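You operate a simulated robot arm through the tools that you are given. There is no shell and no other tool. Be economical: measure what you need, move in short steps, check, and stop when the job is done.

The job below is to be done with a simulated robot arm. You get a single attempt, and the scene is never put back.

Task
Press the failed block's insert again and run the gauge over it.
Fine: it sits in the gauge; draw the gauge slide back first; in the press: slide fully in, start, wait for the green lamp, slide out; the knob is already set, leave it; back in the gauge run the gauge slide over it and back; the gauge lamp ends green.

Only the result counts: the job must be done as asked and must still hold three seconds after the hand-in. Knocking over, shifting, dropping, spilling or breaking anything else fails it.

Robot
A 6-joint arm with a two-finger parallel gripper, fixed in place. Base frame: the origin is at the foot of the arm, x ahead of it, y to its left, z up; the work surface is at about z = 0. Lengths are in m, angles in degrees, forces in N, time in s.
With the tool pointing down near the work surface it reaches from about 0.14 to 0.58 m from the base axis. Its first joint turns from -66.0 to 66.0 degrees. Payload 2.1 kg.
The tool frame sits at the grasp point between the pads (the TCP): z along the fingers, y along the line on which they close. The tips reach 0.03 m beyond it. Largest opening 0.094 m; finger width 0.028, thickness 0.01; the body of the gripper, 0.05 by 0.096 m, starts 0.055 m behind the TCP.
Orientation is told as [roll, pitch, yaw] about the base's x, y, z axes, in that order, counted from this pose: with the fingers straight down and closing along the base's y, the tool's x points along the base's -x, its y along +y and its z along -z.

Tools
- The arm moves only by the tool step_arm. Its argument "moves" is text: rows parted by semicolons, each of 7 numbers parted by spaces: the shift along the tool's x, y, z in units of 300 mm (1.0 is 300 mm), then the turn, a rotation vector about the tool's x, y, z in units of 180 degrees (1.0 is 180 degrees), then the finger opening in m, from 0 to 0.094. In form: tx ty tz wx wy wz claw; .... A call has 1 to 20 rows; each row is the pose to reach, as a shift and turn from the pose commanded when the call began, along the tool's axes at that moment. A call with a number of a shift or a turn outside -1 to 1 is refused whole. A row lasts 0.2 s, in which the tool goes at most 0.05 m and 8.6 degrees; a call with a longer step from one row to the next is refused whole, and so is a gripper value outside its range. A pose out of reach is approached as far as the arm can. The call stops where the force on the tool passes 90 N (or 10 N more than at its start, if that is more) or the arm is blocked; 0.2 s more then pass. Each finger travels about 0.072 m/s and halts on what it meets, pressing with about 29 N; the grip force reading is that of the motor and also rises with nothing between the fingers. The clock runs only during rows and for 0.2 s after the last one: add rows that repeat a pose to give the fingers time. The reply holds the time, the measured pose of the TCP, the force on the tool along the base axes, the opening and the grip force, in the units named above and with some noise, with the torque about the TCP (base axes, N m) and any sound that the robot's microphone picked up, and new pictures: "pictures" is both (left out), scene, wrist or none.
- Cameras (640 x 400 px; columns grow to the right, rows downward): "scene" is fixed at [0.0331, -0.374, 0.4554]; the picture's right is [0.88, -0.48, 0.00], its down [-0.40, -0.73, -0.56] and it looks along [0.27, 0.49, -0.83] (base axes); focal length 214 px, centre (320, 200). "wrist" rides on the gripper at [0.076, 0.014, -0.102] in the tool frame; the picture's right is [-0.18, 0.98, 0.00], its down [-0.75, -0.14, -0.64] and it looks along [-0.63, -0.12, 0.77] (tool axes); focal length 243 px, centre (320, 200). There is no depth. A picture from a camera that has moved, and an enlarged one, comes with that camera's place and axes in the base frame and with its lens.
- zoom(camera, box): a new picture of the part [left, top, right, bottom] of that camera's present view, enlarged. The clock stands still meanwhile.
- finish_job(): hands the job in; it is judged then, once.

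Work in short steps. Places have to be worked out from the pictures, the camera data and where the tool is seen: move nearer, look again, correct. Check each grasp and each placing, and mend what went wrong. You have 120 turns and 200 pictures in all, those below and enlarged ones among them. Open the gripper and draw the arm clear of the work before you hand the job in, unless the task says otherwise; then end with one line.

The tools are called by a JSON object that holds its "api" and its "payload". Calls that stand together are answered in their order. step_arm: Moves the arm, as the interface text tells. Its arguments: {"type":"object","properties":{"moves":{"type":"string"},"pictures":{"type":"string","enum":["both","scene","wrist","none"]}},"required":["moves"]} The other tools are called the same way: zoom (camera, box) takes an enlarged picture of a part of a camera's view; finish_job () hands the job in.

At the start:

```text
time_s: 0.0
tcp_pos: [0.2633, -0.0191, 0.3748]
ee_rot: [0.0, -0.1, 0.0]
ft_force: [-0.5, 0.1, 0.1]
ft_torque: [0.04, 0.01, 0.01]
opening: 0.0944
grip_force: 0.1
```

scene: 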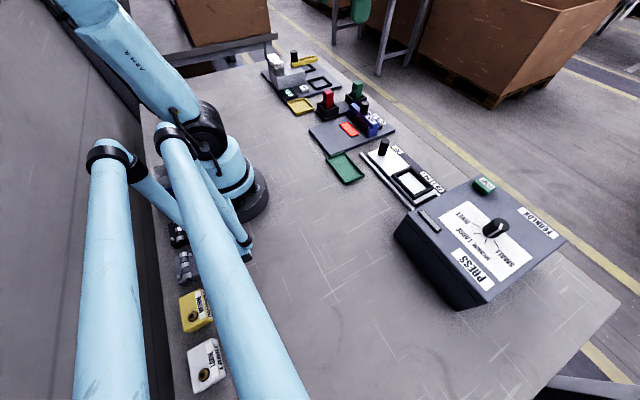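
wrist: 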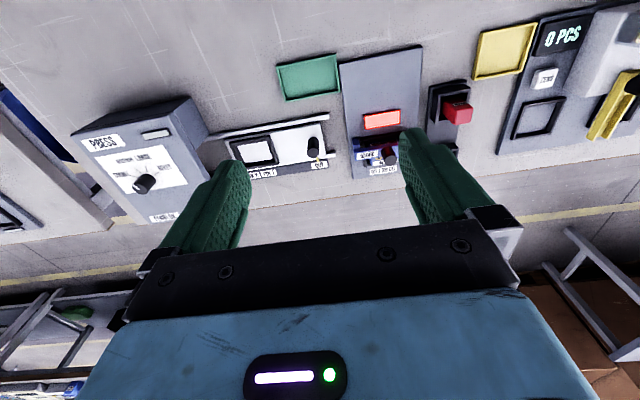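

I start by looking closer at the stations in the scene picture.

{"api": "zoom", "payload": {"camera": "scene", "box": [250, 40, 410, 140]}}

{"api": "zoom", "payload": {"camera": "scene", "box": [300, 80, 460, 210]}}

{"api": "zoom", "payload": {"camera": "scene", "box": [350, 130, 580, 310]}}

{"api": "zoom", "payload": {"camera": "wrist", "box": [60, 40, 440, 240]}}

{"api": "zoom", "payload": {"camera": "wrist", "box": [400, 0, 640, 160]}}

```text
4.00 times, centred on (330, 90) of scene
camera zoom: at [0.0331, -0.374, 0.4554], right [0.88, -0.48, 0.0], down [-0.4, -0.73, -0.56], along [0.27, 0.49, -0.83], focal length 858 px, centre (280, 640)
```

zoom: 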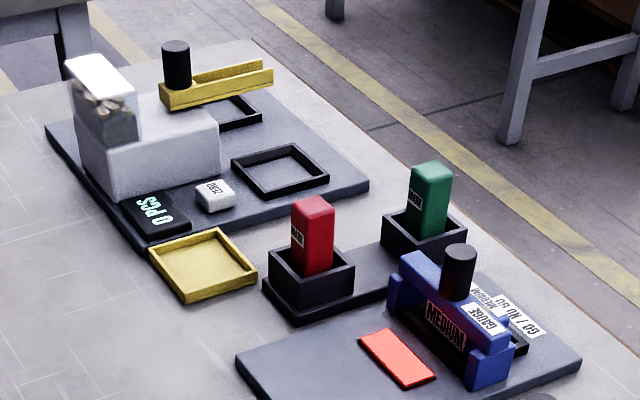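

```text
3.08 times, centred on (380, 145) of scene
camera zoom: at [0.0331, -0.374, 0.4554], right [0.88, -0.48, 0.0], down [-0.4, -0.73, -0.56], along [0.27, 0.49, -0.83], focal length 660 px, centre (135, 369)
```

zoom: 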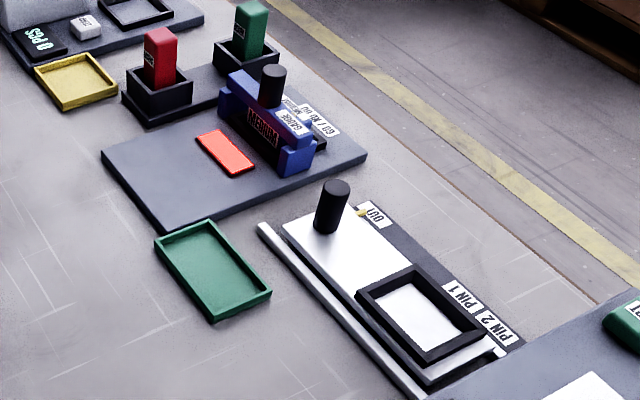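

```text
2.22 times, centred on (465, 220) of scene
camera zoom: at [0.0331, -0.374, 0.4554], right [0.88, -0.48, 0.0], down [-0.4, -0.73, -0.56], along [0.27, 0.49, -0.83], focal length 477 px, centre (-2, 156)
```

zoom: 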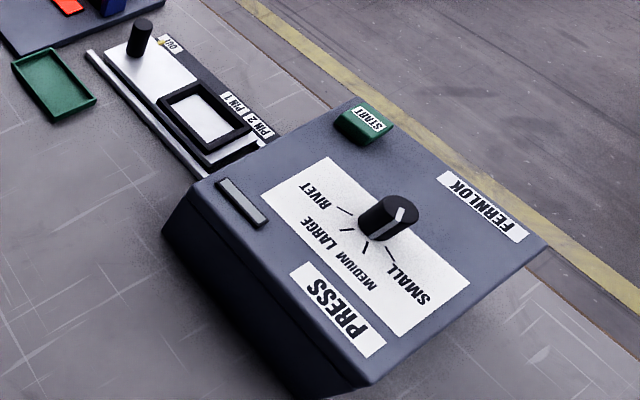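

```text
1.68 times, centred on (250, 140) of wrist
camera zoom: at [0.1863, -0.0053, 0.4767], right [0.18, 0.98, 0.0], down [0.75, -0.14, 0.64], along [0.63, -0.12, -0.77], focal length 409 px, centre (438, 301)
```

zoom: 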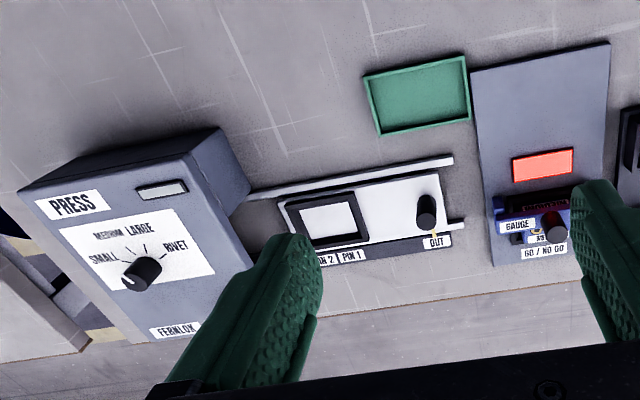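

```text
2.50 times, centred on (520, 80) of wrist
camera zoom: at [0.1863, -0.0053, 0.4767], right [0.18, 0.98, 0.0], down [0.75, -0.14, 0.64], along [0.63, -0.12, -0.77], focal length 606 px, centre (-180, 500)
```

zoom: 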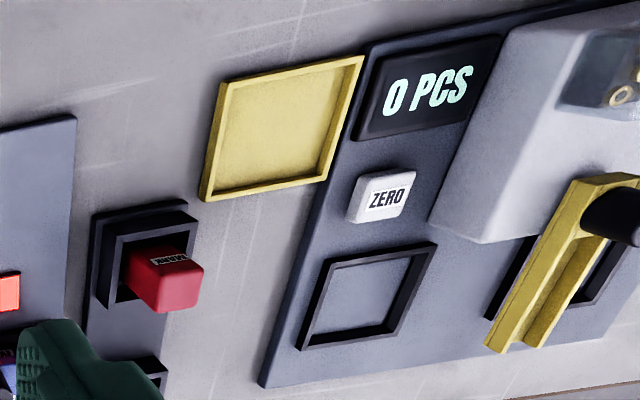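

The gauge bridge knob is near (0.425, 0.075), and the press carriage knob near (0.39, -0.056). I move the wrist camera nearer to the gauge for a better look.

{"api": "step_arm", "payload": {"moves": "-0.014 0.074 0.129 0 0 0 0.094; -0.028 0.148 0.258 0 0 0 0.094; -0.042 0.222 0.387 0 0 0 0.094; -0.056 0.297 0.517 0 0 0 0.094; -0.056 0.297 0.517 0 0 0 0.094", "pictures": "both"}}

```text
time_s: 1.2
tcp_pos: [0.2823, 0.0712, 0.219]
ee_rot: [0.0, 0.1, -0.2]
ft_force: [0.4, -0.3, -0.1]
ft_torque: [0.01, -0.01, 0.01]
opening: 0.0941
grip_force: 0.1
camera wrist: at [0.205, 0.0853, 0.3222], right [0.19, 0.98, 0.0], down [0.75, -0.14, 0.64], along [0.63, -0.12, -0.77], focal length 243 px, centre (320, 200)
```

scene: 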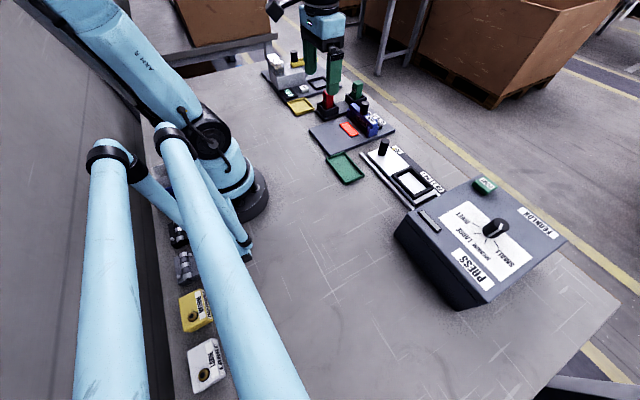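
wrist: 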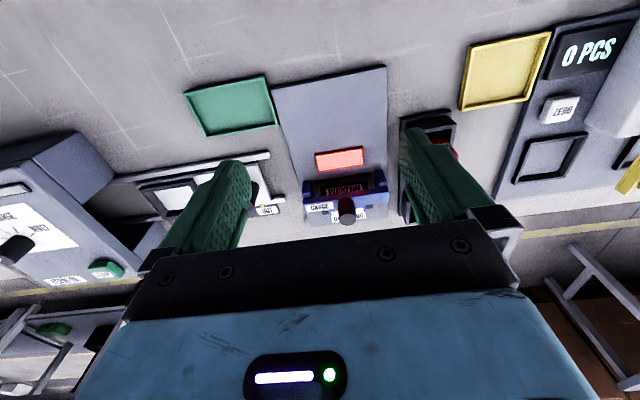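

{"api": "zoom", "payload": {"camera": "wrist", "box": [260, 50, 420, 240]}}

{"api": "zoom", "payload": {"camera": "scene", "box": [310, 75, 410, 160]}}

```text
2.11 times, centred on (340, 145) of wrist
camera zoom: at [0.205, 0.0853, 0.3222], right [0.19, 0.98, 0.0], down [0.75, -0.14, 0.64], along [0.63, -0.12, -0.77], focal length 511 px, centre (278, 316)
```

zoom: 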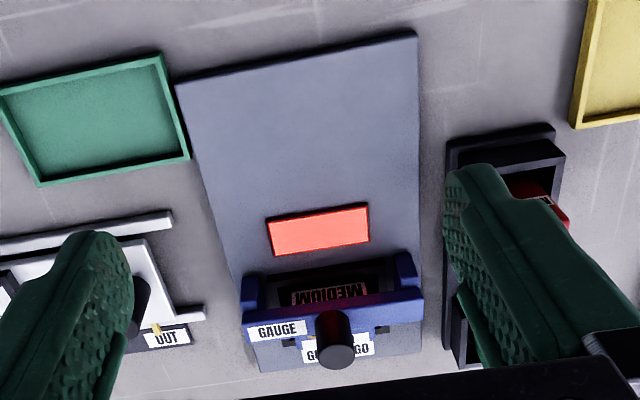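

```text
4.71 times, centred on (360, 118) of scene
camera zoom: at [0.0331, -0.374, 0.4554], right [0.88, -0.48, 0.0], down [-0.4, -0.73, -0.56], along [0.27, 0.49, -0.83], focal length 1009 px, centre (132, 588)
```

zoom: 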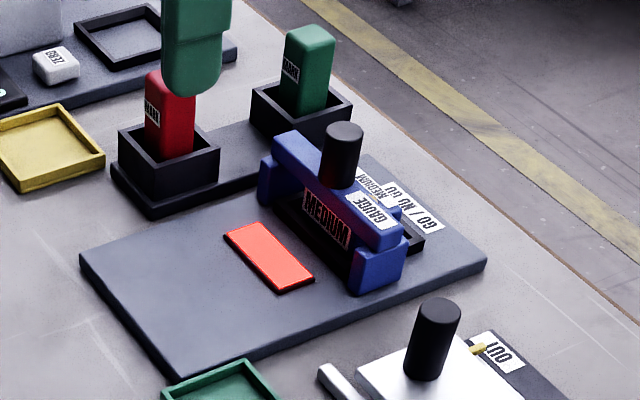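

The bridge knob top is about (0.43, 0.080, 0.092). I move above it with a narrower opening and look again.

{"api": "step_arm", "payload": {"moves": "-0.12 0.01 0.03 0 0 0 0.06; -0.25 0.02 0.06 0 0 0 0.05; -0.37 0.029 0.12 0 0 0 0.04; -0.49 0.029 0.2 0 0 0 0.04; -0.49 0.029 0.2 0 0 0 0.04", "pictures": "both"}}

```text
time_s: 2.4
tcp_pos: [0.4275, 0.0817, 0.1595]
ee_rot: [0.0, 0.0, 0.0]
ft_force: [0.4, -0.3, -0.1]
ft_torque: [-0.01, 0.0, 0.0]
opening: 0.04
grip_force: 0.1
camera wrist: at [0.3506, 0.0959, 0.2611], right [0.18, 0.98, 0.0], down [0.75, -0.14, 0.64], along [0.63, -0.12, -0.77], focal length 243 px, centre (320, 200)
```

scene: 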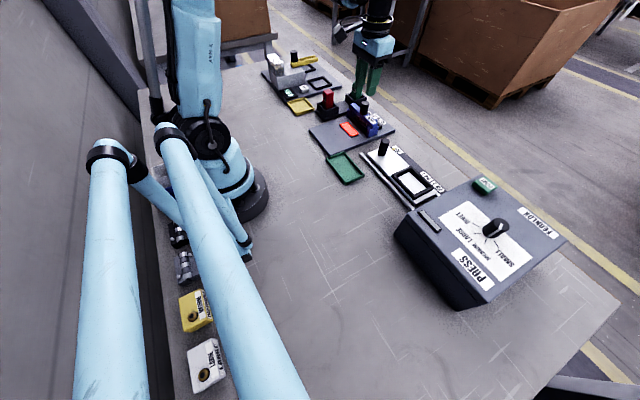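
wrist: 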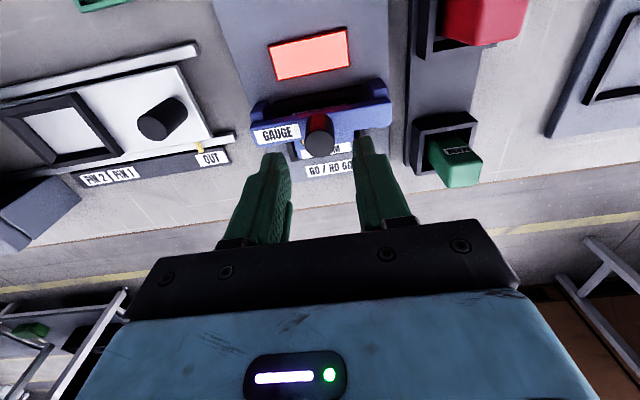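

Knob about (0.434, 0.078). I descend around it and close.

{"api": "step_arm", "payload": {"moves": "-0.02 -0.009 0.1 0 0 0 0.04; -0.02 -0.009 0.2 0 0 0 0.04; -0.02 -0.009 0.21 0 0 0 0.04", "pictures": "both"}}

```text
time_s: 3.2
tcp_pos: [0.4331, 0.0761, 0.0982]
ee_rot: [0.0, -0.1, -0.1]
ft_force: [0.0, 0.1, 0.0]
ft_torque: [0.04, 0.01, -0.01]
opening: 0.0399
grip_force: 0.1
camera wrist: at [0.3562, 0.0904, 0.1993], right [0.18, 0.98, 0.0], down [0.75, -0.14, 0.64], along [0.63, -0.12, -0.77], focal length 243 px, centre (320, 200)
```

scene: 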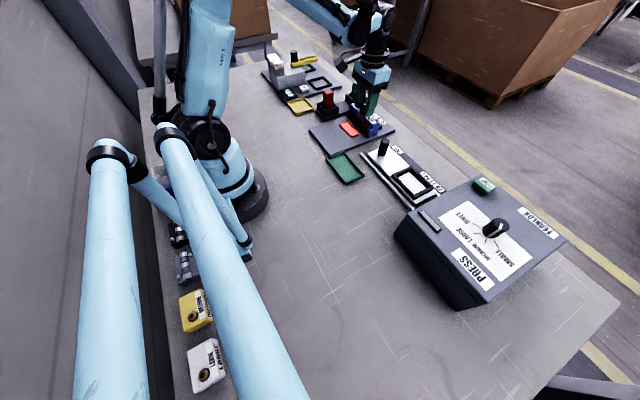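
wrist: 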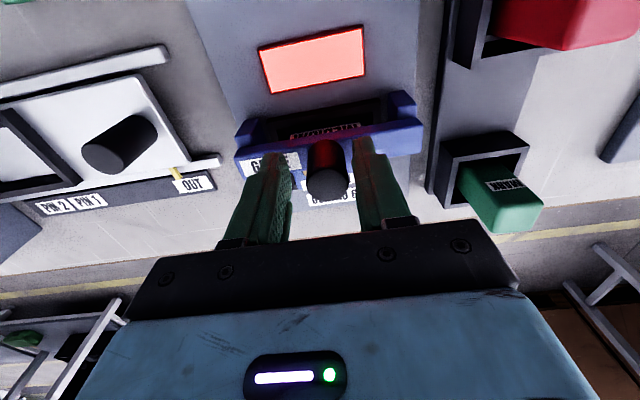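

The knob is between the fingers. Lower a touch, shift 2 mm, and close.

{"api": "step_arm", "payload": {"moves": "0 0.007 0.012 0 0 0 0.04; 0 0.007 0.012 0 0 0 0.0; 0 0.007 0.012 0 0 0 0.0; 0 0.007 0.012 0 0 0 0.0", "pictures": "wrist"}}

```text
time_s: 4.2
tcp_pos: [0.4328, 0.0788, 0.0938]
ee_rot: [0.2, 0.0, 0.0]
ft_force: [1.1, 16.9, 2.8]
ft_torque: [-0.2, -0.34, 0.08]
opening: 0.0242
grip_force: 45.2
camera wrist: at [0.3561, 0.0934, 0.1963], right [0.18, 0.98, 0.0], down [0.75, -0.14, 0.64], along [0.63, -0.12, -0.77], focal length 243 px, centre (320, 200)
```

wrist: 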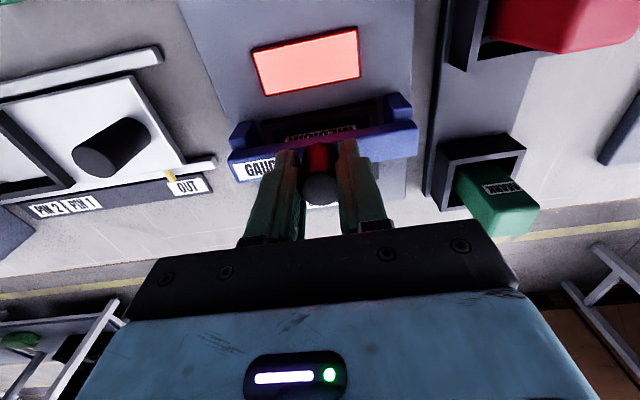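

Gripped (knob 24 mm). I try pulling the bridge toward the robot by small steps.

{"api": "step_arm", "payload": {"moves": "0 0.005 0 0 0 0 0.0; 0.04 0.005 0 0 0 0 0.0; 0.08 0.005 0 0 0 0 0.0", "pictures": "wrist"}}

```text
time_s: 5.0
tcp_pos: [0.4102, 0.0789, 0.094]
ee_rot: [0.1, -0.2, 0.0]
ft_force: [-0.1, 18.4, 40.2]
ft_torque: [-0.12, -0.21, 0.09]
opening: 0.0239
grip_force: 45.1
camera wrist: at [0.3316, 0.0936, 0.1959], right [0.18, 0.98, 0.0], down [0.75, -0.14, 0.64], along [0.63, -0.12, -0.77], focal length 243 px, centre (320, 200)
```

wrist: 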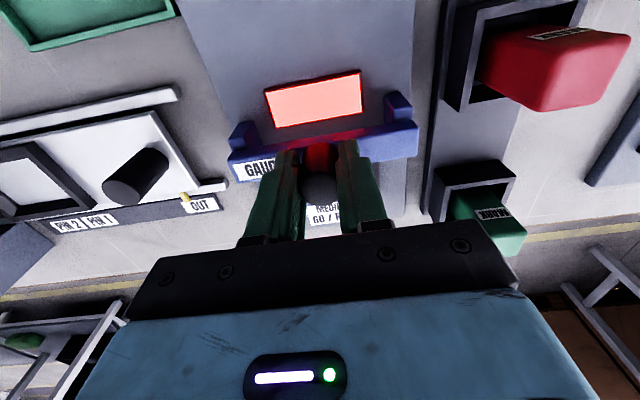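

The slide moves with the tool. Forces of 18 N in y and 40 N in z have appeared, so I relax the height and y slightly while continuing the pull.

{"api": "step_arm", "payload": {"moves": "0 -0.007 -0.007 0 0 0 0.0; 0 -0.007 -0.007 0 0 0 0.0", "pictures": "none"}}

```text
time_s: 5.6
tcp_pos: [0.4081, 0.0792, 0.094]
ee_rot: [0.5, 0.0, 0.2]
ft_force: [1.0, 32.3, -32.9]
ft_torque: [-0.56, -0.58, 0.24]
opening: 0.0236
grip_force: 45.0
```

{"api": "step_arm", "payload": {"moves": "0 0.014 0.003 0 0 0 0.0; 0 0.014 0.003 0 0 0 0.0", "pictures": "none"}}

```text
time_s: 6.2
tcp_pos: [0.4084, 0.0795, 0.093]
ee_rot: [0.0, 0.1, -0.2]
ft_force: [-1.2, 6.8, -26.8]
ft_torque: [0.58, 1.03, 0.03]
opening: 0.0238
grip_force: 45.0
```

Forces are settling; continue pulling toward the robot.

{"api": "step_arm", "payload": {"moves": "0.04 0.003 0.002 0 0 0 0.0; 0.08 0.003 0.002 0 0 0 0.0; 0.12 0.003 0.002 0 0 0 0.0", "pictures": "wrist"}}

```text
time_s: 7.0
tcp_pos: [0.3728, 0.0791, 0.0936]
ee_rot: [-0.3, -0.1, -0.2]
ft_force: [0.9, -22.7, 3.1]
ft_torque: [0.38, 0.75, -0.15]
opening: 0.0239
grip_force: 45.0
camera wrist: at [0.2955, 0.0948, 0.1961], right [0.19, 0.98, 0.0], down [0.75, -0.14, 0.64], along [0.63, -0.12, -0.77], focal length 243 px, centre (320, 200)
```

wrist: 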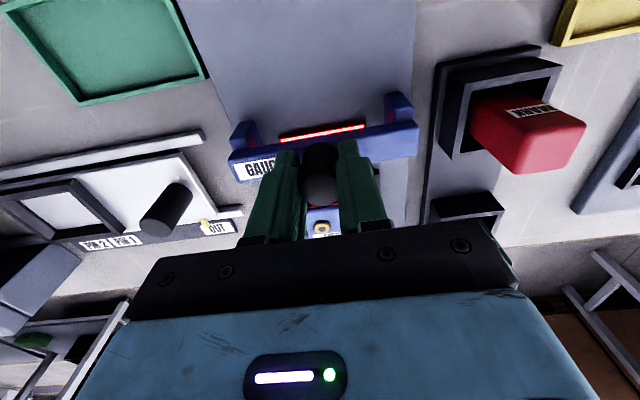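

The block is appearing behind the bridge. Continue pulling to give room.

{"api": "step_arm", "payload": {"moves": "0.04 -0.006 0 0 0 0 0.0; 0.08 -0.006 0 0 0 0 0.0; 0.12 -0.006 0 0 0 0 0.0; 0.15 -0.006 0 0 0 0 0.0", "pictures": "both"}}

```text
time_s: 8.0
tcp_pos: [0.3278, 0.0801, 0.094]
ee_rot: [-0.1, -0.1, 0.0]
ft_force: [0.8, -18.7, -36.1]
ft_torque: [0.34, -0.27, -0.1]
opening: 0.0238
grip_force: 44.8
camera wrist: at [0.2509, 0.0942, 0.1961], right [0.18, 0.98, 0.0], down [0.75, -0.14, 0.64], along [0.63, -0.12, -0.77], focal length 243 px, centre (320, 200)
```

scene: 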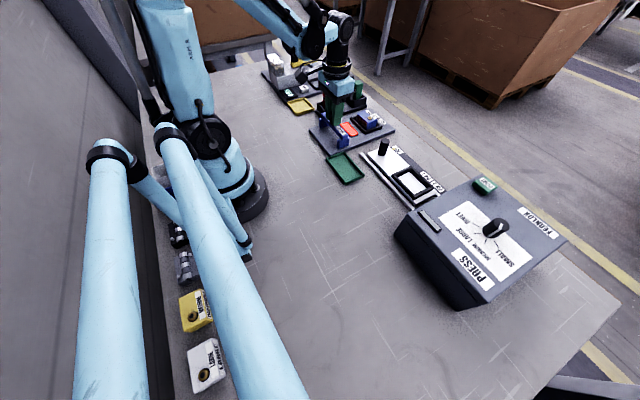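
wrist: 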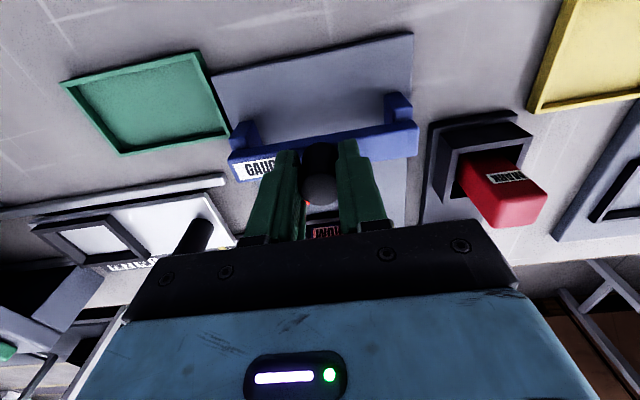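

Try a little further to find the slide's stop, then release.

{"api": "step_arm", "payload": {"moves": "0.03 -0.004 0.002 0 0 0 0.0; 0.06 -0.004 0.002 0 0 0 0.0; 0.09 -0.004 0.002 0 0 0 0.0", "pictures": "scene"}}

{"api": "zoom", "payload": {"camera": "scene", "box": [300, 75, 420, 165]}}

```text
time_s: 8.7
tcp_pos: [0.3166, 0.0802, 0.0968]
ee_rot: [0.0, -2.1, -0.1]
ft_force: [6.1, 0.5, 5.4]
ft_torque: [-0.66, -0.13, 0.05]
opening: 0.0236
grip_force: 44.6
stopped in row 3: the force on the tool passed its limit at 100 N (the readings are from after the stop); the commanded pose is now the measured one
```

scene: 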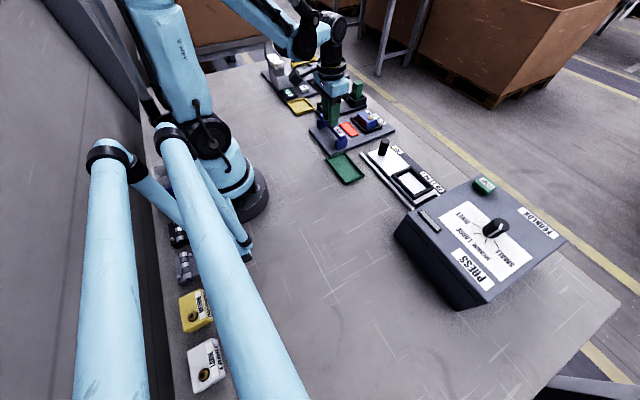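

```text
4.44 times, centred on (360, 120) of scene
camera zoom: at [0.0331, -0.374, 0.4554], right [0.88, -0.48, 0.0], down [-0.4, -0.73, -0.56], along [0.27, 0.49, -0.83], focal length 953 px, centre (142, 556)
```

zoom: 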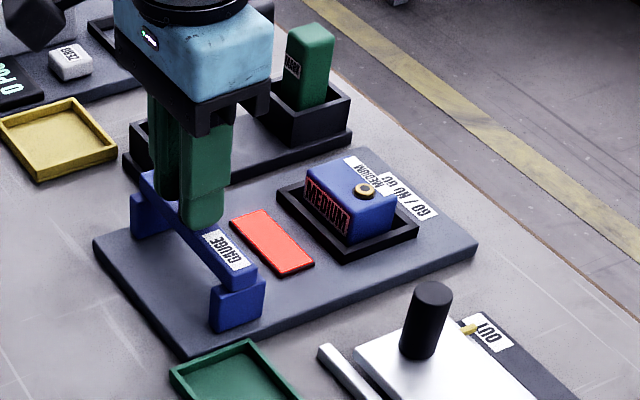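

The slide met its stop at x≈0.318. The block with its brass insert is clear. I release, raise, straighten the tilt, and look.

{"api": "step_arm", "payload": {"moves": "0 0 0 0 0 0 0.045; 0 0 0 0 0 0 0.045; 0 0 -0.13 0 0 0 0.06; 0 0 -0.28 0 0.0117 0 0.075; 0 0 -0.38 0 0.0117 0 0.075", "pictures": "both"}}

{"api": "zoom", "payload": {"camera": "wrist", "box": [100, 50, 420, 250]}}

```text
time_s: 9.9
tcp_pos: [0.3146, 0.0787, 0.2103]
ee_rot: [0.1, 0.2, -0.1]
ft_force: [-0.3, 0.6, 1.1]
ft_torque: [0.03, 0.03, 0.0]
opening: 0.0752
grip_force: 0.0
camera wrist: at [0.2365, 0.094, 0.3121], right [0.19, 0.98, 0.0], down [0.76, -0.14, 0.64], along [0.63, -0.12, -0.77], focal length 243 px, centre (320, 200)
```

scene: 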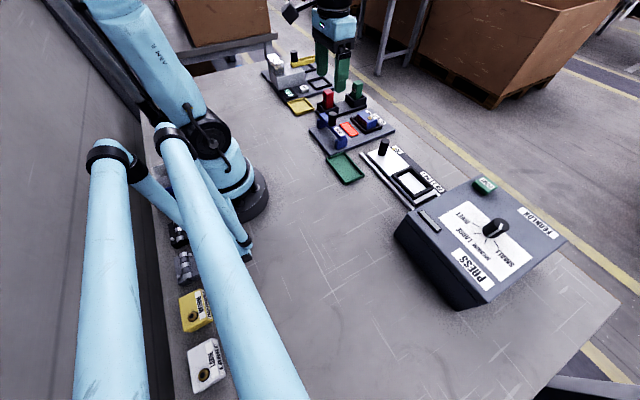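
wrist: 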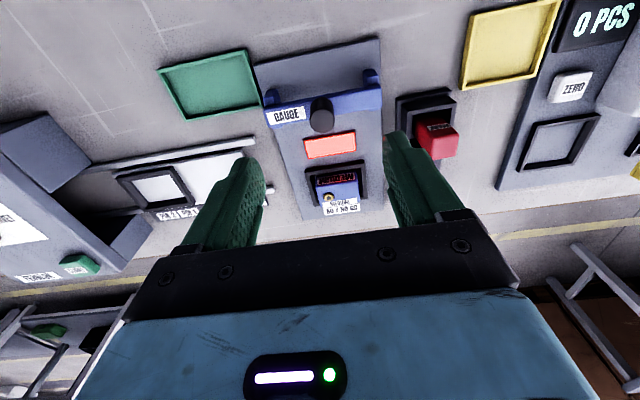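

```text
2.00 times, centred on (260, 150) of wrist
camera zoom: at [0.2365, 0.094, 0.3121], right [0.19, 0.98, 0.0], down [0.76, -0.14, 0.64], along [0.63, -0.12, -0.77], focal length 485 px, centre (440, 300)
```

zoom: 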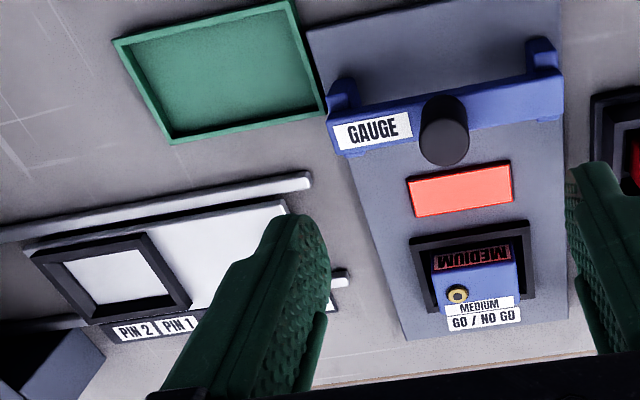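

The block seems to lie near (0.449, 0.078), about 60 mm in y and 40 mm in x, with the nest's centre at y≈0.0795. I move over it for a close look.

{"api": "step_arm", "payload": {"moves": "-0.13 0 0 0 0 0 0.085; -0.26 0 0.03 0 0 0 0.088; -0.37 0 0.1 0 0 0 0.088; -0.37 0 0.18 0 0 0 0.088", "pictures": "wrist"}}

{"api": "zoom", "payload": {"camera": "wrist", "box": [220, 60, 440, 240]}}

```text
time_s: 10.9
tcp_pos: [0.4239, 0.0775, 0.1543]
ee_rot: [0.1, 0.1, -0.1]
ft_force: [0.1, 0.3, 0.2]
ft_torque: [0.03, 0.0, -0.01]
opening: 0.0882
grip_force: 0.0
camera wrist: at [0.3464, 0.0927, 0.2564], right [0.19, 0.98, 0.0], down [0.75, -0.14, 0.64], along [0.63, -0.12, -0.77], focal length 243 px, centre (320, 200)
```

wrist: 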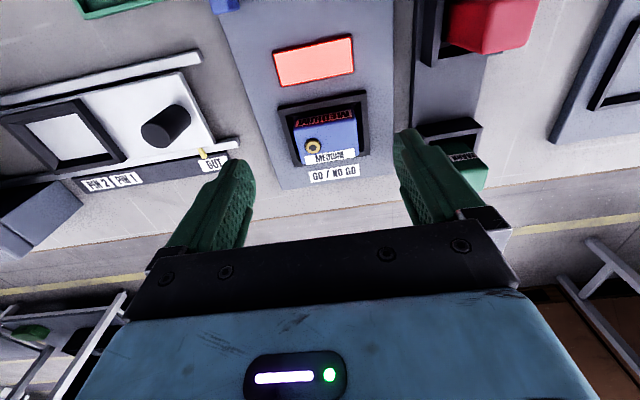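

```text
2.22 times, centred on (330, 150) of wrist
camera zoom: at [0.3464, 0.0927, 0.2564], right [0.19, 0.98, 0.0], down [0.75, -0.14, 0.64], along [0.63, -0.12, -0.77], focal length 539 px, centre (298, 311)
```

zoom: 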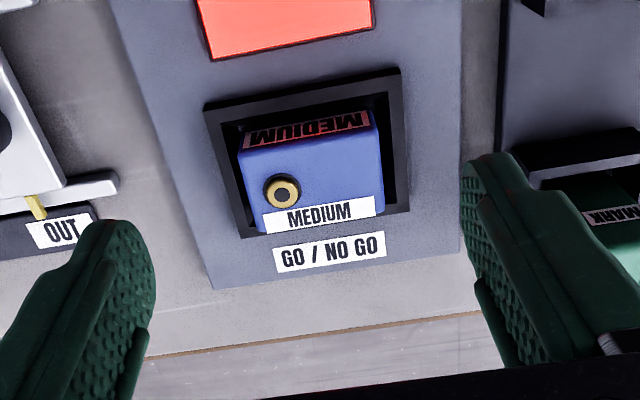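

Block centre ≈ (0.449, 0.078), width about 53 mm in y. I descend partway to check alignment.

{"api": "step_arm", "payload": {"moves": "-0.05 0.002 0.05 0 0 0 0.08; -0.083 0.002 0.15 0 0 0 0.08; -0.083 0.002 0.27 0 0 0 0.08", "pictures": "both"}}

{"api": "zoom", "payload": {"camera": "wrist", "box": [200, 80, 440, 260]}}

{"api": "zoom", "payload": {"camera": "scene", "box": [310, 70, 430, 160]}}

```text
time_s: 11.7
tcp_pos: [0.45, 0.0798, 0.0722]
ee_rot: [0.1, 0.1, -0.1]
ft_force: [-0.6, 0.0, 0.6]
ft_torque: [0.0, 0.0, -0.01]
opening: 0.0801
grip_force: 0.0
camera wrist: at [0.3725, 0.0945, 0.1747], right [0.19, 0.98, 0.0], down [0.75, -0.14, 0.64], along [0.63, -0.12, -0.77], focal length 243 px, centre (320, 200)
```

scene: 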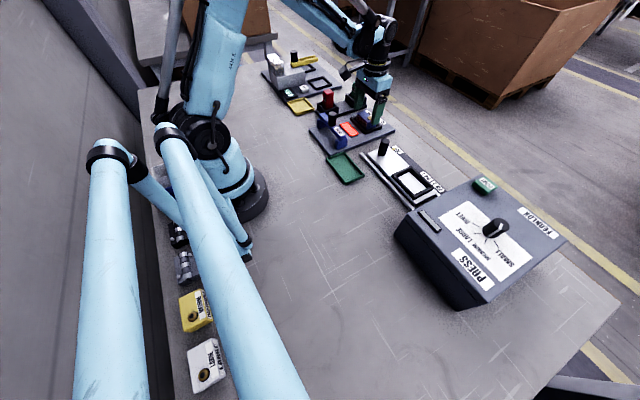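
wrist: 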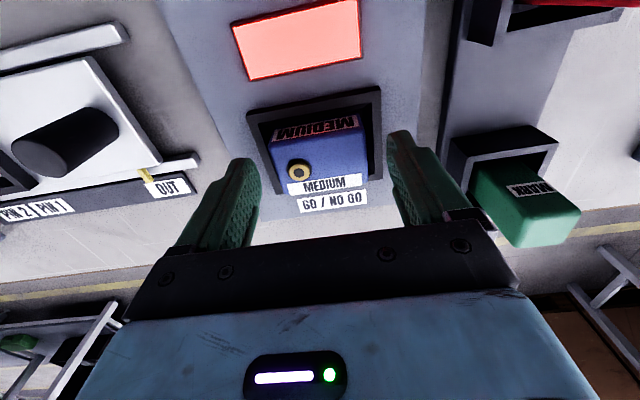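

```text
2.22 times, centred on (320, 170) of wrist
camera zoom: at [0.3725, 0.0945, 0.1747], right [0.19, 0.98, 0.0], down [0.75, -0.14, 0.64], along [0.63, -0.12, -0.77], focal length 539 px, centre (320, 267)
```

zoom: 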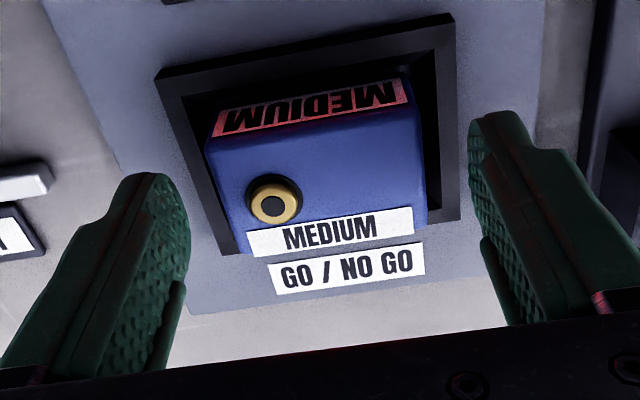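

```text
4.44 times, centred on (370, 115) of scene
camera zoom: at [0.0331, -0.374, 0.4554], right [0.88, -0.48, 0.0], down [-0.4, -0.73, -0.56], along [0.27, 0.49, -0.83], focal length 953 px, centre (98, 578)
```

zoom: 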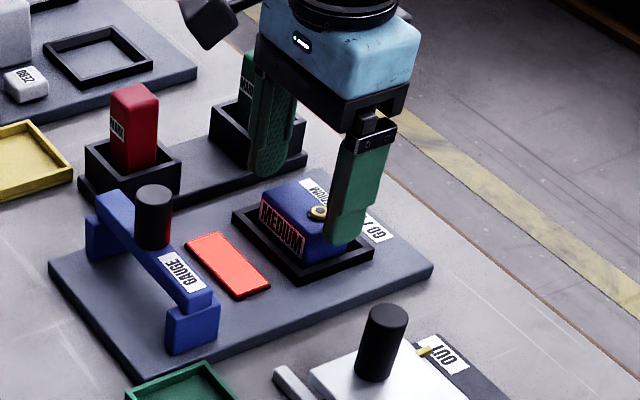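

Block top ≈ 0.038, centre ≈ (0.450, 0.080); the insert is near (0.455, 0.0655, 0.042). I lower so the tips sit just above the nest walls, then close.

{"api": "step_arm", "payload": {"moves": "0 0 0.03 0 0 0 0.08; 0 0 0.058 0 0 0 0.08; 0 0 0.062 0 0 0 0.08", "pictures": "wrist"}}

{"api": "zoom", "payload": {"camera": "scene", "box": [330, 80, 430, 155]}}

```text
time_s: 12.5
tcp_pos: [0.4483, 0.0799, 0.0545]
ee_rot: [0.1, 0.0, -0.2]
ft_force: [0.4, -0.3, -0.1]
ft_torque: [0.0, -0.02, 0.0]
opening: 0.0801
grip_force: 0.1
camera wrist: at [0.3713, 0.0945, 0.158], right [0.19, 0.98, 0.0], down [0.75, -0.14, 0.64], along [0.63, -0.12, -0.77], focal length 243 px, centre (320, 200)
```

wrist: 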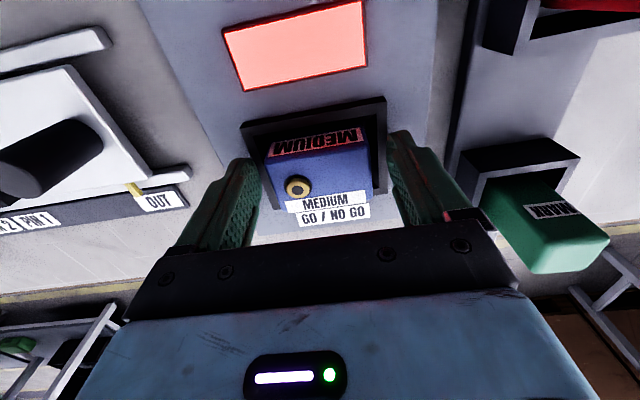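

```text
5.33 times, centred on (380, 118) of scene
camera zoom: at [0.0331, -0.374, 0.4554], right [0.88, -0.48, 0.0], down [-0.4, -0.73, -0.56], along [0.27, 0.49, -0.83], focal length 1144 px, centre (0, 640)
```

zoom: 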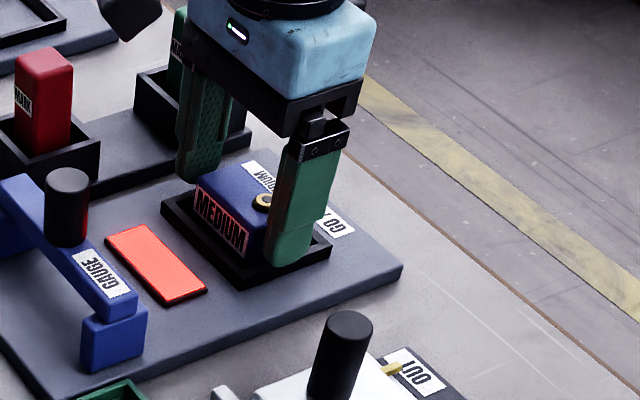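

No contact yet and the fingers straddle the block; close.

{"api": "step_arm", "payload": {"moves": "0 0 0 0 0 0 0.065; 0 0 0 0 0 0 0.05; 0 0 0 0 0 0 0.03; 0 0 0 0 0 0 0.03", "pictures": "wrist"}}

{"api": "zoom", "payload": {"camera": "scene", "box": [330, 80, 430, 155]}}

```text
time_s: 13.5
tcp_pos: [0.4485, 0.0806, 0.0571]
ee_rot: [0.1, 0.2, -0.1]
ft_force: [0.5, 0.1, -0.1]
ft_torque: [0.0, 0.01, 0.01]
opening: 0.059
grip_force: 29.0
camera wrist: at [0.3713, 0.0945, 0.1582], right [0.19, 0.98, 0.0], down [0.75, -0.14, 0.64], along [0.63, -0.12, -0.77], focal length 243 px, centre (320, 200)
```

wrist: 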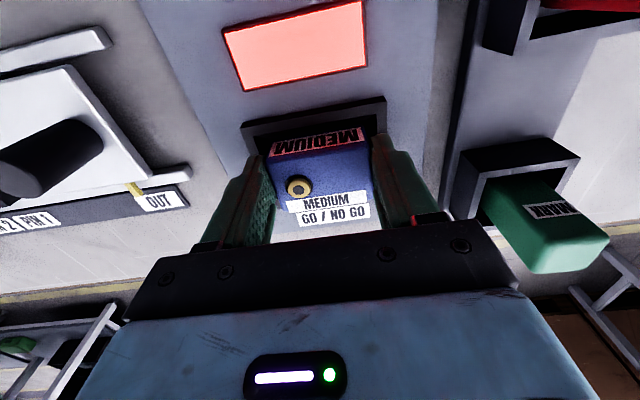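

```text
5.33 times, centred on (380, 118) of scene
camera zoom: at [0.0331, -0.374, 0.4554], right [0.88, -0.48, 0.0], down [-0.4, -0.73, -0.56], along [0.27, 0.49, -0.83], focal length 1144 px, centre (0, 640)
```

zoom: 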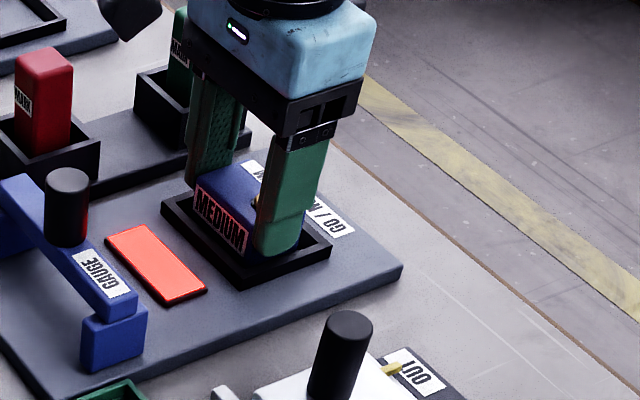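

Gripped (59 mm). Lift straight up and check.

{"api": "step_arm", "payload": {"moves": "0 0 -0.03 0 0 0 0.03; 0 0 -0.1 0 0 0 0.03; 0 0 -0.22 0 0 0 0.03; 0 0 -0.36 0 0 0 0.03; 0 0 -0.36 0 0 0 0.03", "pictures": "both"}}

{"api": "zoom", "payload": {"camera": "wrist", "box": [0, 0, 400, 250]}}

```text
time_s: 14.7
tcp_pos: [0.4471, 0.0794, 0.1632]
ee_rot: [0.2, 0.1, -0.1]
ft_force: [-0.5, 0.2, -0.4]
ft_torque: [-0.02, 0.03, 0.01]
opening: 0.0592
grip_force: 29.0
camera wrist: at [0.3701, 0.0937, 0.2651], right [0.19, 0.98, 0.0], down [0.75, -0.14, 0.64], along [0.63, -0.12, -0.77], focal length 243 px, centre (320, 200)
```

scene: 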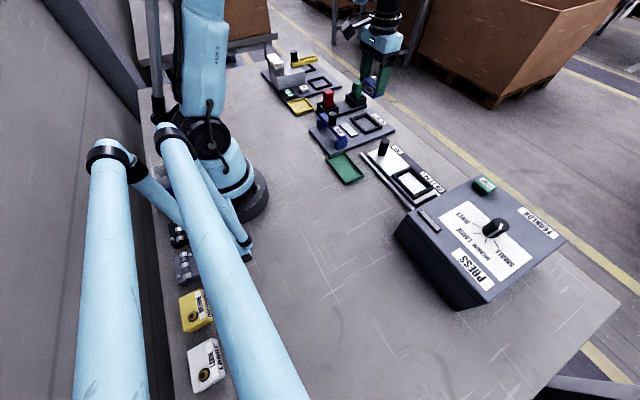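
wrist: 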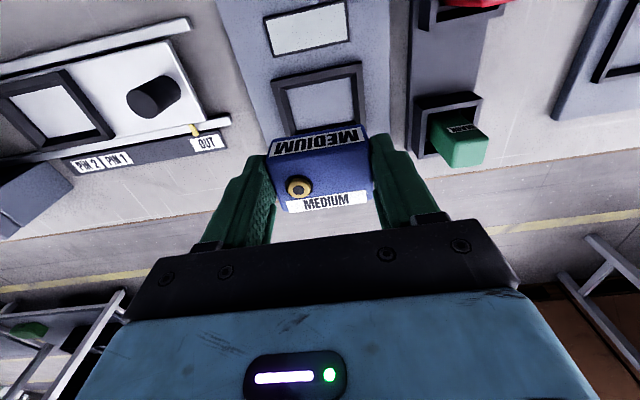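

```text
1.60 times, centred on (200, 125) of wrist
camera zoom: at [0.3701, 0.0937, 0.2651], right [0.19, 0.98, 0.0], down [0.75, -0.14, 0.64], along [0.63, -0.12, -0.77], focal length 388 px, centre (512, 320)
```

zoom: 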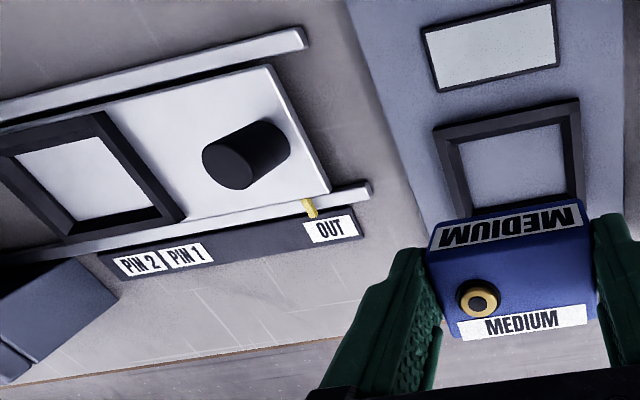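

The block is held with its centre about 5 mm ahead (+x) of the TCP; the white MEDIUM label is on its top. I carry it above the press nest, near (0.40, -0.165).

{"api": "step_arm", "payload": {"moves": "0.02 -0.13 -0.03 0 0 0 0.03; 0.05 -0.27 -0.057 0 0 0 0.03; 0.08 -0.41 -0.057 0 0 0 0.03; 0.12 -0.55 -0.057 0 0 0 0.03; 0.157 -0.68 -0.057 0 0 0 0.03; 0.157 -0.813 -0.057 0 0 0 0.03; 0.157 -0.813 -0.057 0 0 0 0.03", "pictures": "both"}}

{"api": "zoom", "payload": {"camera": "wrist", "box": [160, 40, 480, 240]}}

{"api": "zoom", "payload": {"camera": "scene", "box": [340, 100, 500, 220]}}

```text
time_s: 16.3
tcp_pos: [0.4019, -0.1654, 0.1825]
ee_rot: [0.0, 0.1, 0.0]
ft_force: [0.0, 1.3, -0.9]
ft_torque: [0.01, 0.03, 0.02]
opening: 0.0592
grip_force: 28.9
camera wrist: at [0.3239, -0.1506, 0.2852], right [0.19, 0.98, 0.0], down [0.75, -0.14, 0.64], along [0.63, -0.12, -0.77], focal length 243 px, centre (320, 200)
```

scene: 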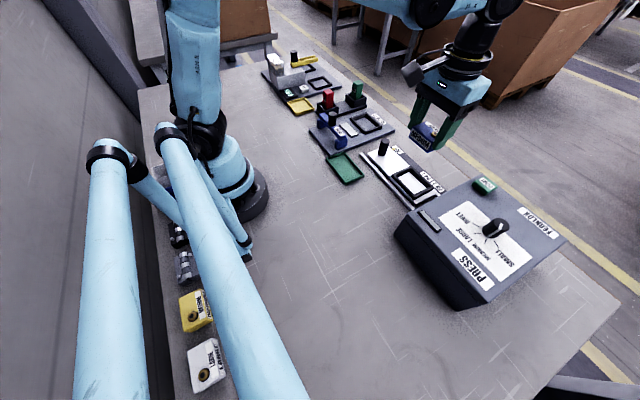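
wrist: 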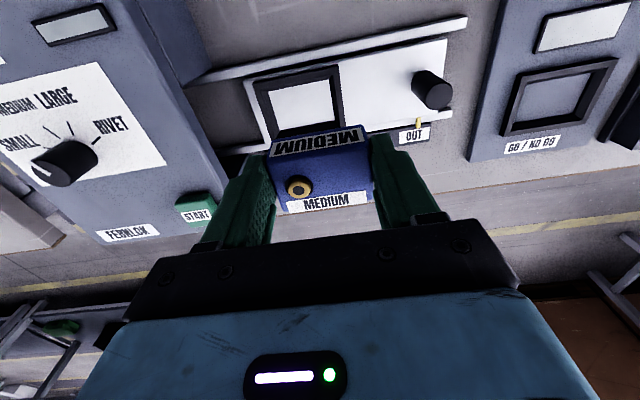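

```text
2.00 times, centred on (320, 140) of wrist
camera zoom: at [0.3239, -0.1506, 0.2852], right [0.19, 0.98, 0.0], down [0.75, -0.14, 0.64], along [0.63, -0.12, -0.77], focal length 485 px, centre (320, 320)
```

zoom: 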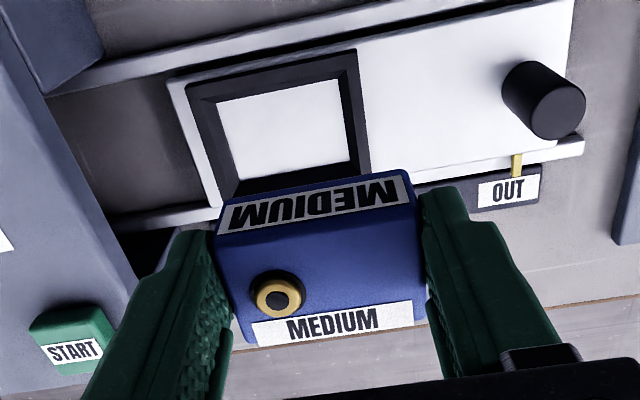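

```text
3.33 times, centred on (420, 160) of scene
camera zoom: at [0.0331, -0.3741, 0.4554], right [0.88, -0.48, 0.0], down [-0.4, -0.73, -0.56], along [0.27, 0.49, -0.83], focal length 715 px, centre (-13, 333)
```

zoom: 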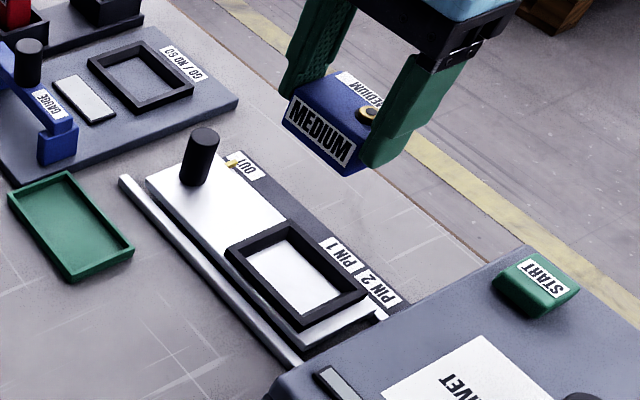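

Nest outer corners give centre ≈ (0.407, -0.186), with about 3 mm clearance around the block. I shift over it and descend partway.

{"api": "step_arm", "payload": {"moves": "0 -0.068 0.05 0 0 0 0.03; 0 -0.068 0.16 0 0 0 0.03; 0 -0.068 0.27 0 0 0 0.03; 0 -0.068 0.27 0 0 0 0.03", "pictures": "both"}}

{"api": "zoom", "payload": {"camera": "wrist", "box": [180, 60, 440, 230]}}

{"api": "zoom", "payload": {"camera": "scene", "box": [360, 110, 500, 215]}}

```text
time_s: 17.3
tcp_pos: [0.4004, -0.1857, 0.1007]
ee_rot: [0.0, 0.2, -0.1]
ft_force: [-0.6, 0.6, -1.5]
ft_torque: [0.02, 0.04, 0.01]
opening: 0.0593
grip_force: 29.3
camera wrist: at [0.324, -0.1703, 0.2028], right [0.19, 0.98, 0.0], down [0.75, -0.14, 0.64], along [0.63, -0.12, -0.77], focal length 243 px, centre (320, 200)
```

scene: 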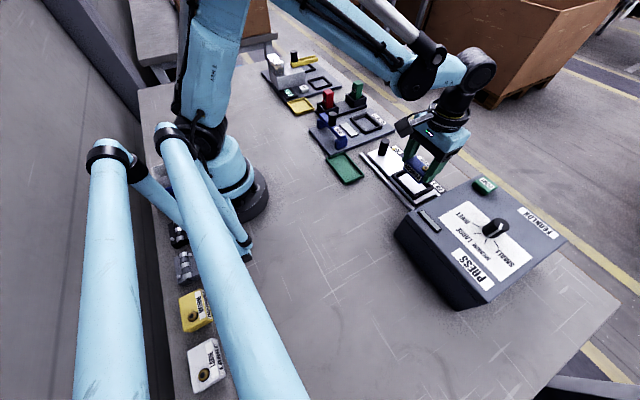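
wrist: 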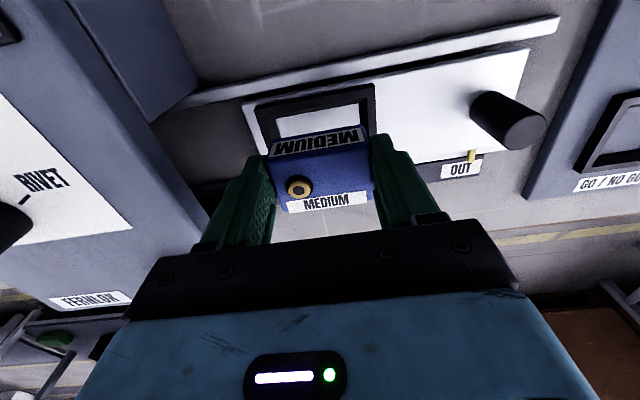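

```text
2.35 times, centred on (310, 145) of wrist
camera zoom: at [0.324, -0.1703, 0.2028], right [0.19, 0.98, 0.0], down [0.75, -0.14, 0.64], along [0.63, -0.12, -0.77], focal length 571 px, centre (344, 329)
```

zoom: 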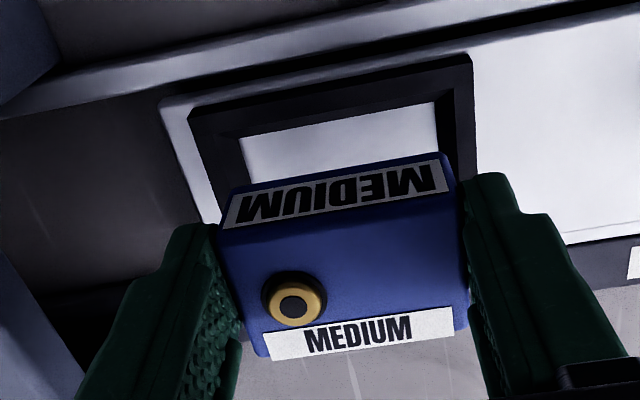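

```text
3.81 times, centred on (430, 162) of scene
camera zoom: at [0.0331, -0.374, 0.4554], right [0.88, -0.48, 0.0], down [-0.4, -0.73, -0.56], along [0.27, 0.49, -0.83], focal length 817 px, centre (-99, 343)
```

zoom: 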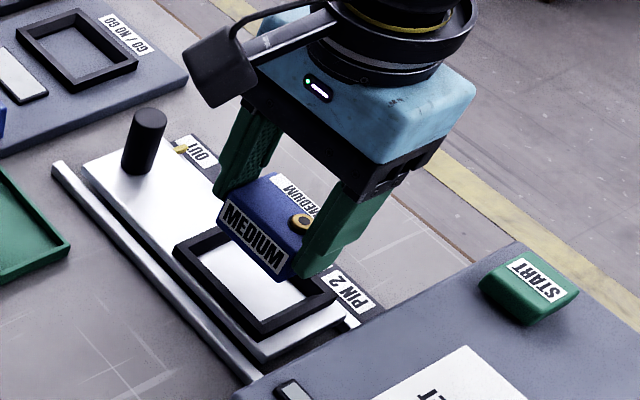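

Block centre ≈ (0.407, -0.185) agrees with the nest centre (0.407, -0.186). Descend in careful steps.

{"api": "step_arm", "payload": {"moves": "0 0 0.05 0 0 0 0.03; 0 0 0.1 0 0 0 0.03; 0 0 0.11 0 0 0 0.03; 0 0 0.12 0 0 0 0.03", "pictures": "wrist"}}

{"api": "zoom", "payload": {"camera": "scene", "box": [360, 120, 480, 210]}}

```text
time_s: 18.3
tcp_pos: [0.4022, -0.1823, 0.0647]
ee_rot: [0.1, 0.1, 0.0]
ft_force: [3.9, -0.2, 1.1]
ft_torque: [-0.06, -0.15, 0.13]
opening: 0.0593
grip_force: 29.6
camera wrist: at [0.3236, -0.1691, 0.1668], right [0.19, 0.98, 0.0], down [0.75, -0.14, 0.64], along [0.63, -0.12, -0.77], focal length 243 px, centre (320, 200)
```

wrist: 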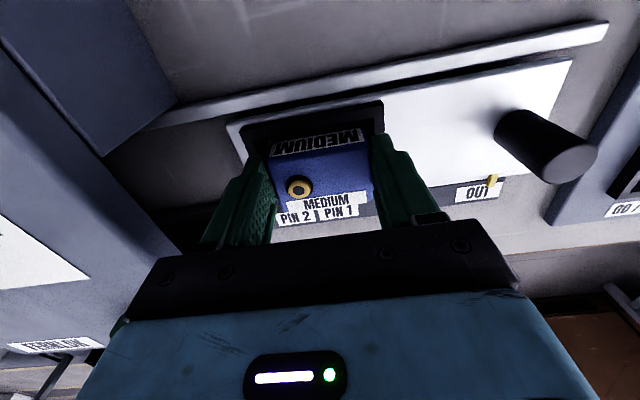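

```text
4.44 times, centred on (420, 165) of scene
camera zoom: at [0.0331, -0.374, 0.4554], right [0.88, -0.48, 0.0], down [-0.4, -0.73, -0.56], along [0.27, 0.49, -0.83], focal length 953 px, centre (-124, 356)
```

zoom: 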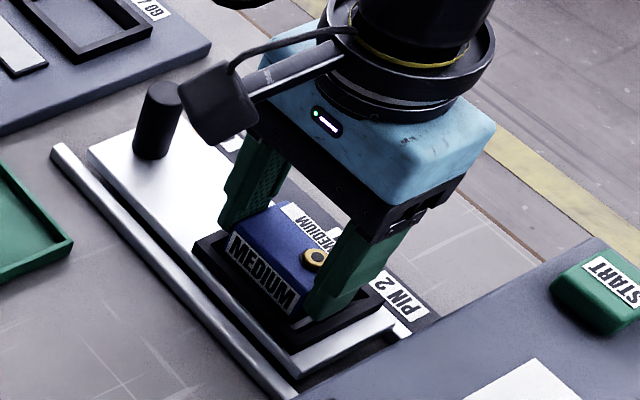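

A slight x contact force has appeared (4 N), and the block is entering the nest. Continue slowly.

{"api": "step_arm", "payload": {"moves": "0 0 0.008 0 0 0 0.03; 0 0 0.014 0 0 0 0.03; 0 0 0.02 0 0 0 0.03", "pictures": "wrist"}}

{"api": "zoom", "payload": {"camera": "scene", "box": [380, 130, 460, 200]}}

{"api": "zoom", "payload": {"camera": "wrist", "box": [220, 80, 420, 230]}}

```text
time_s: 19.1
tcp_pos: [0.4015, -0.1831, 0.0588]
ee_rot: [0.0, 0.1, -0.2]
ft_force: [-0.3, 0.2, 41.8]
ft_torque: [-0.27, -0.08, 0.07]
opening: 0.0594
grip_force: 28.9
camera wrist: at [0.3236, -0.1696, 0.1616], right [0.19, 0.98, 0.0], down [0.75, -0.14, 0.64], along [0.63, -0.12, -0.77], focal length 243 px, centre (320, 200)
```

wrist: 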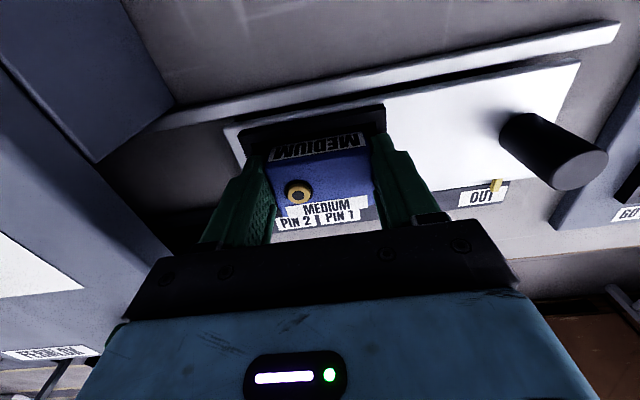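

```text
5.71 times, centred on (420, 165) of scene
camera zoom: at [0.033, -0.374, 0.4555], right [0.88, -0.48, 0.0], down [-0.4, -0.73, -0.56], along [0.27, 0.49, -0.83], focal length 1226 px, centre (-251, 400)
```

zoom: 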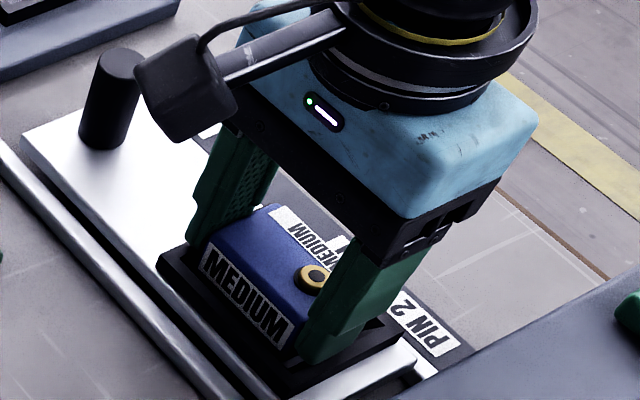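

```text
2.67 times, centred on (320, 155) of wrist
camera zoom: at [0.3236, -0.1696, 0.1616], right [0.19, 0.98, 0.0], down [0.75, -0.14, 0.64], along [0.63, -0.12, -0.77], focal length 647 px, centre (320, 320)
```

zoom: 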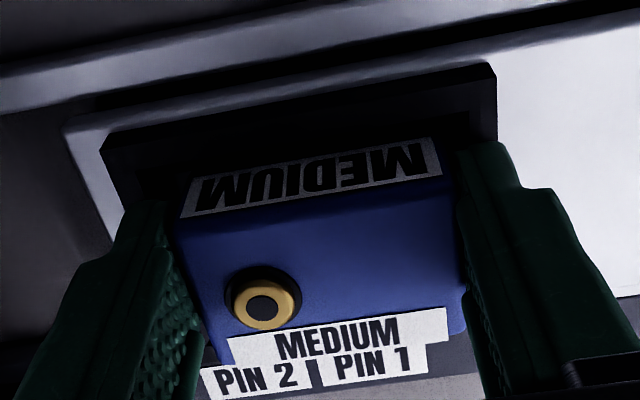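

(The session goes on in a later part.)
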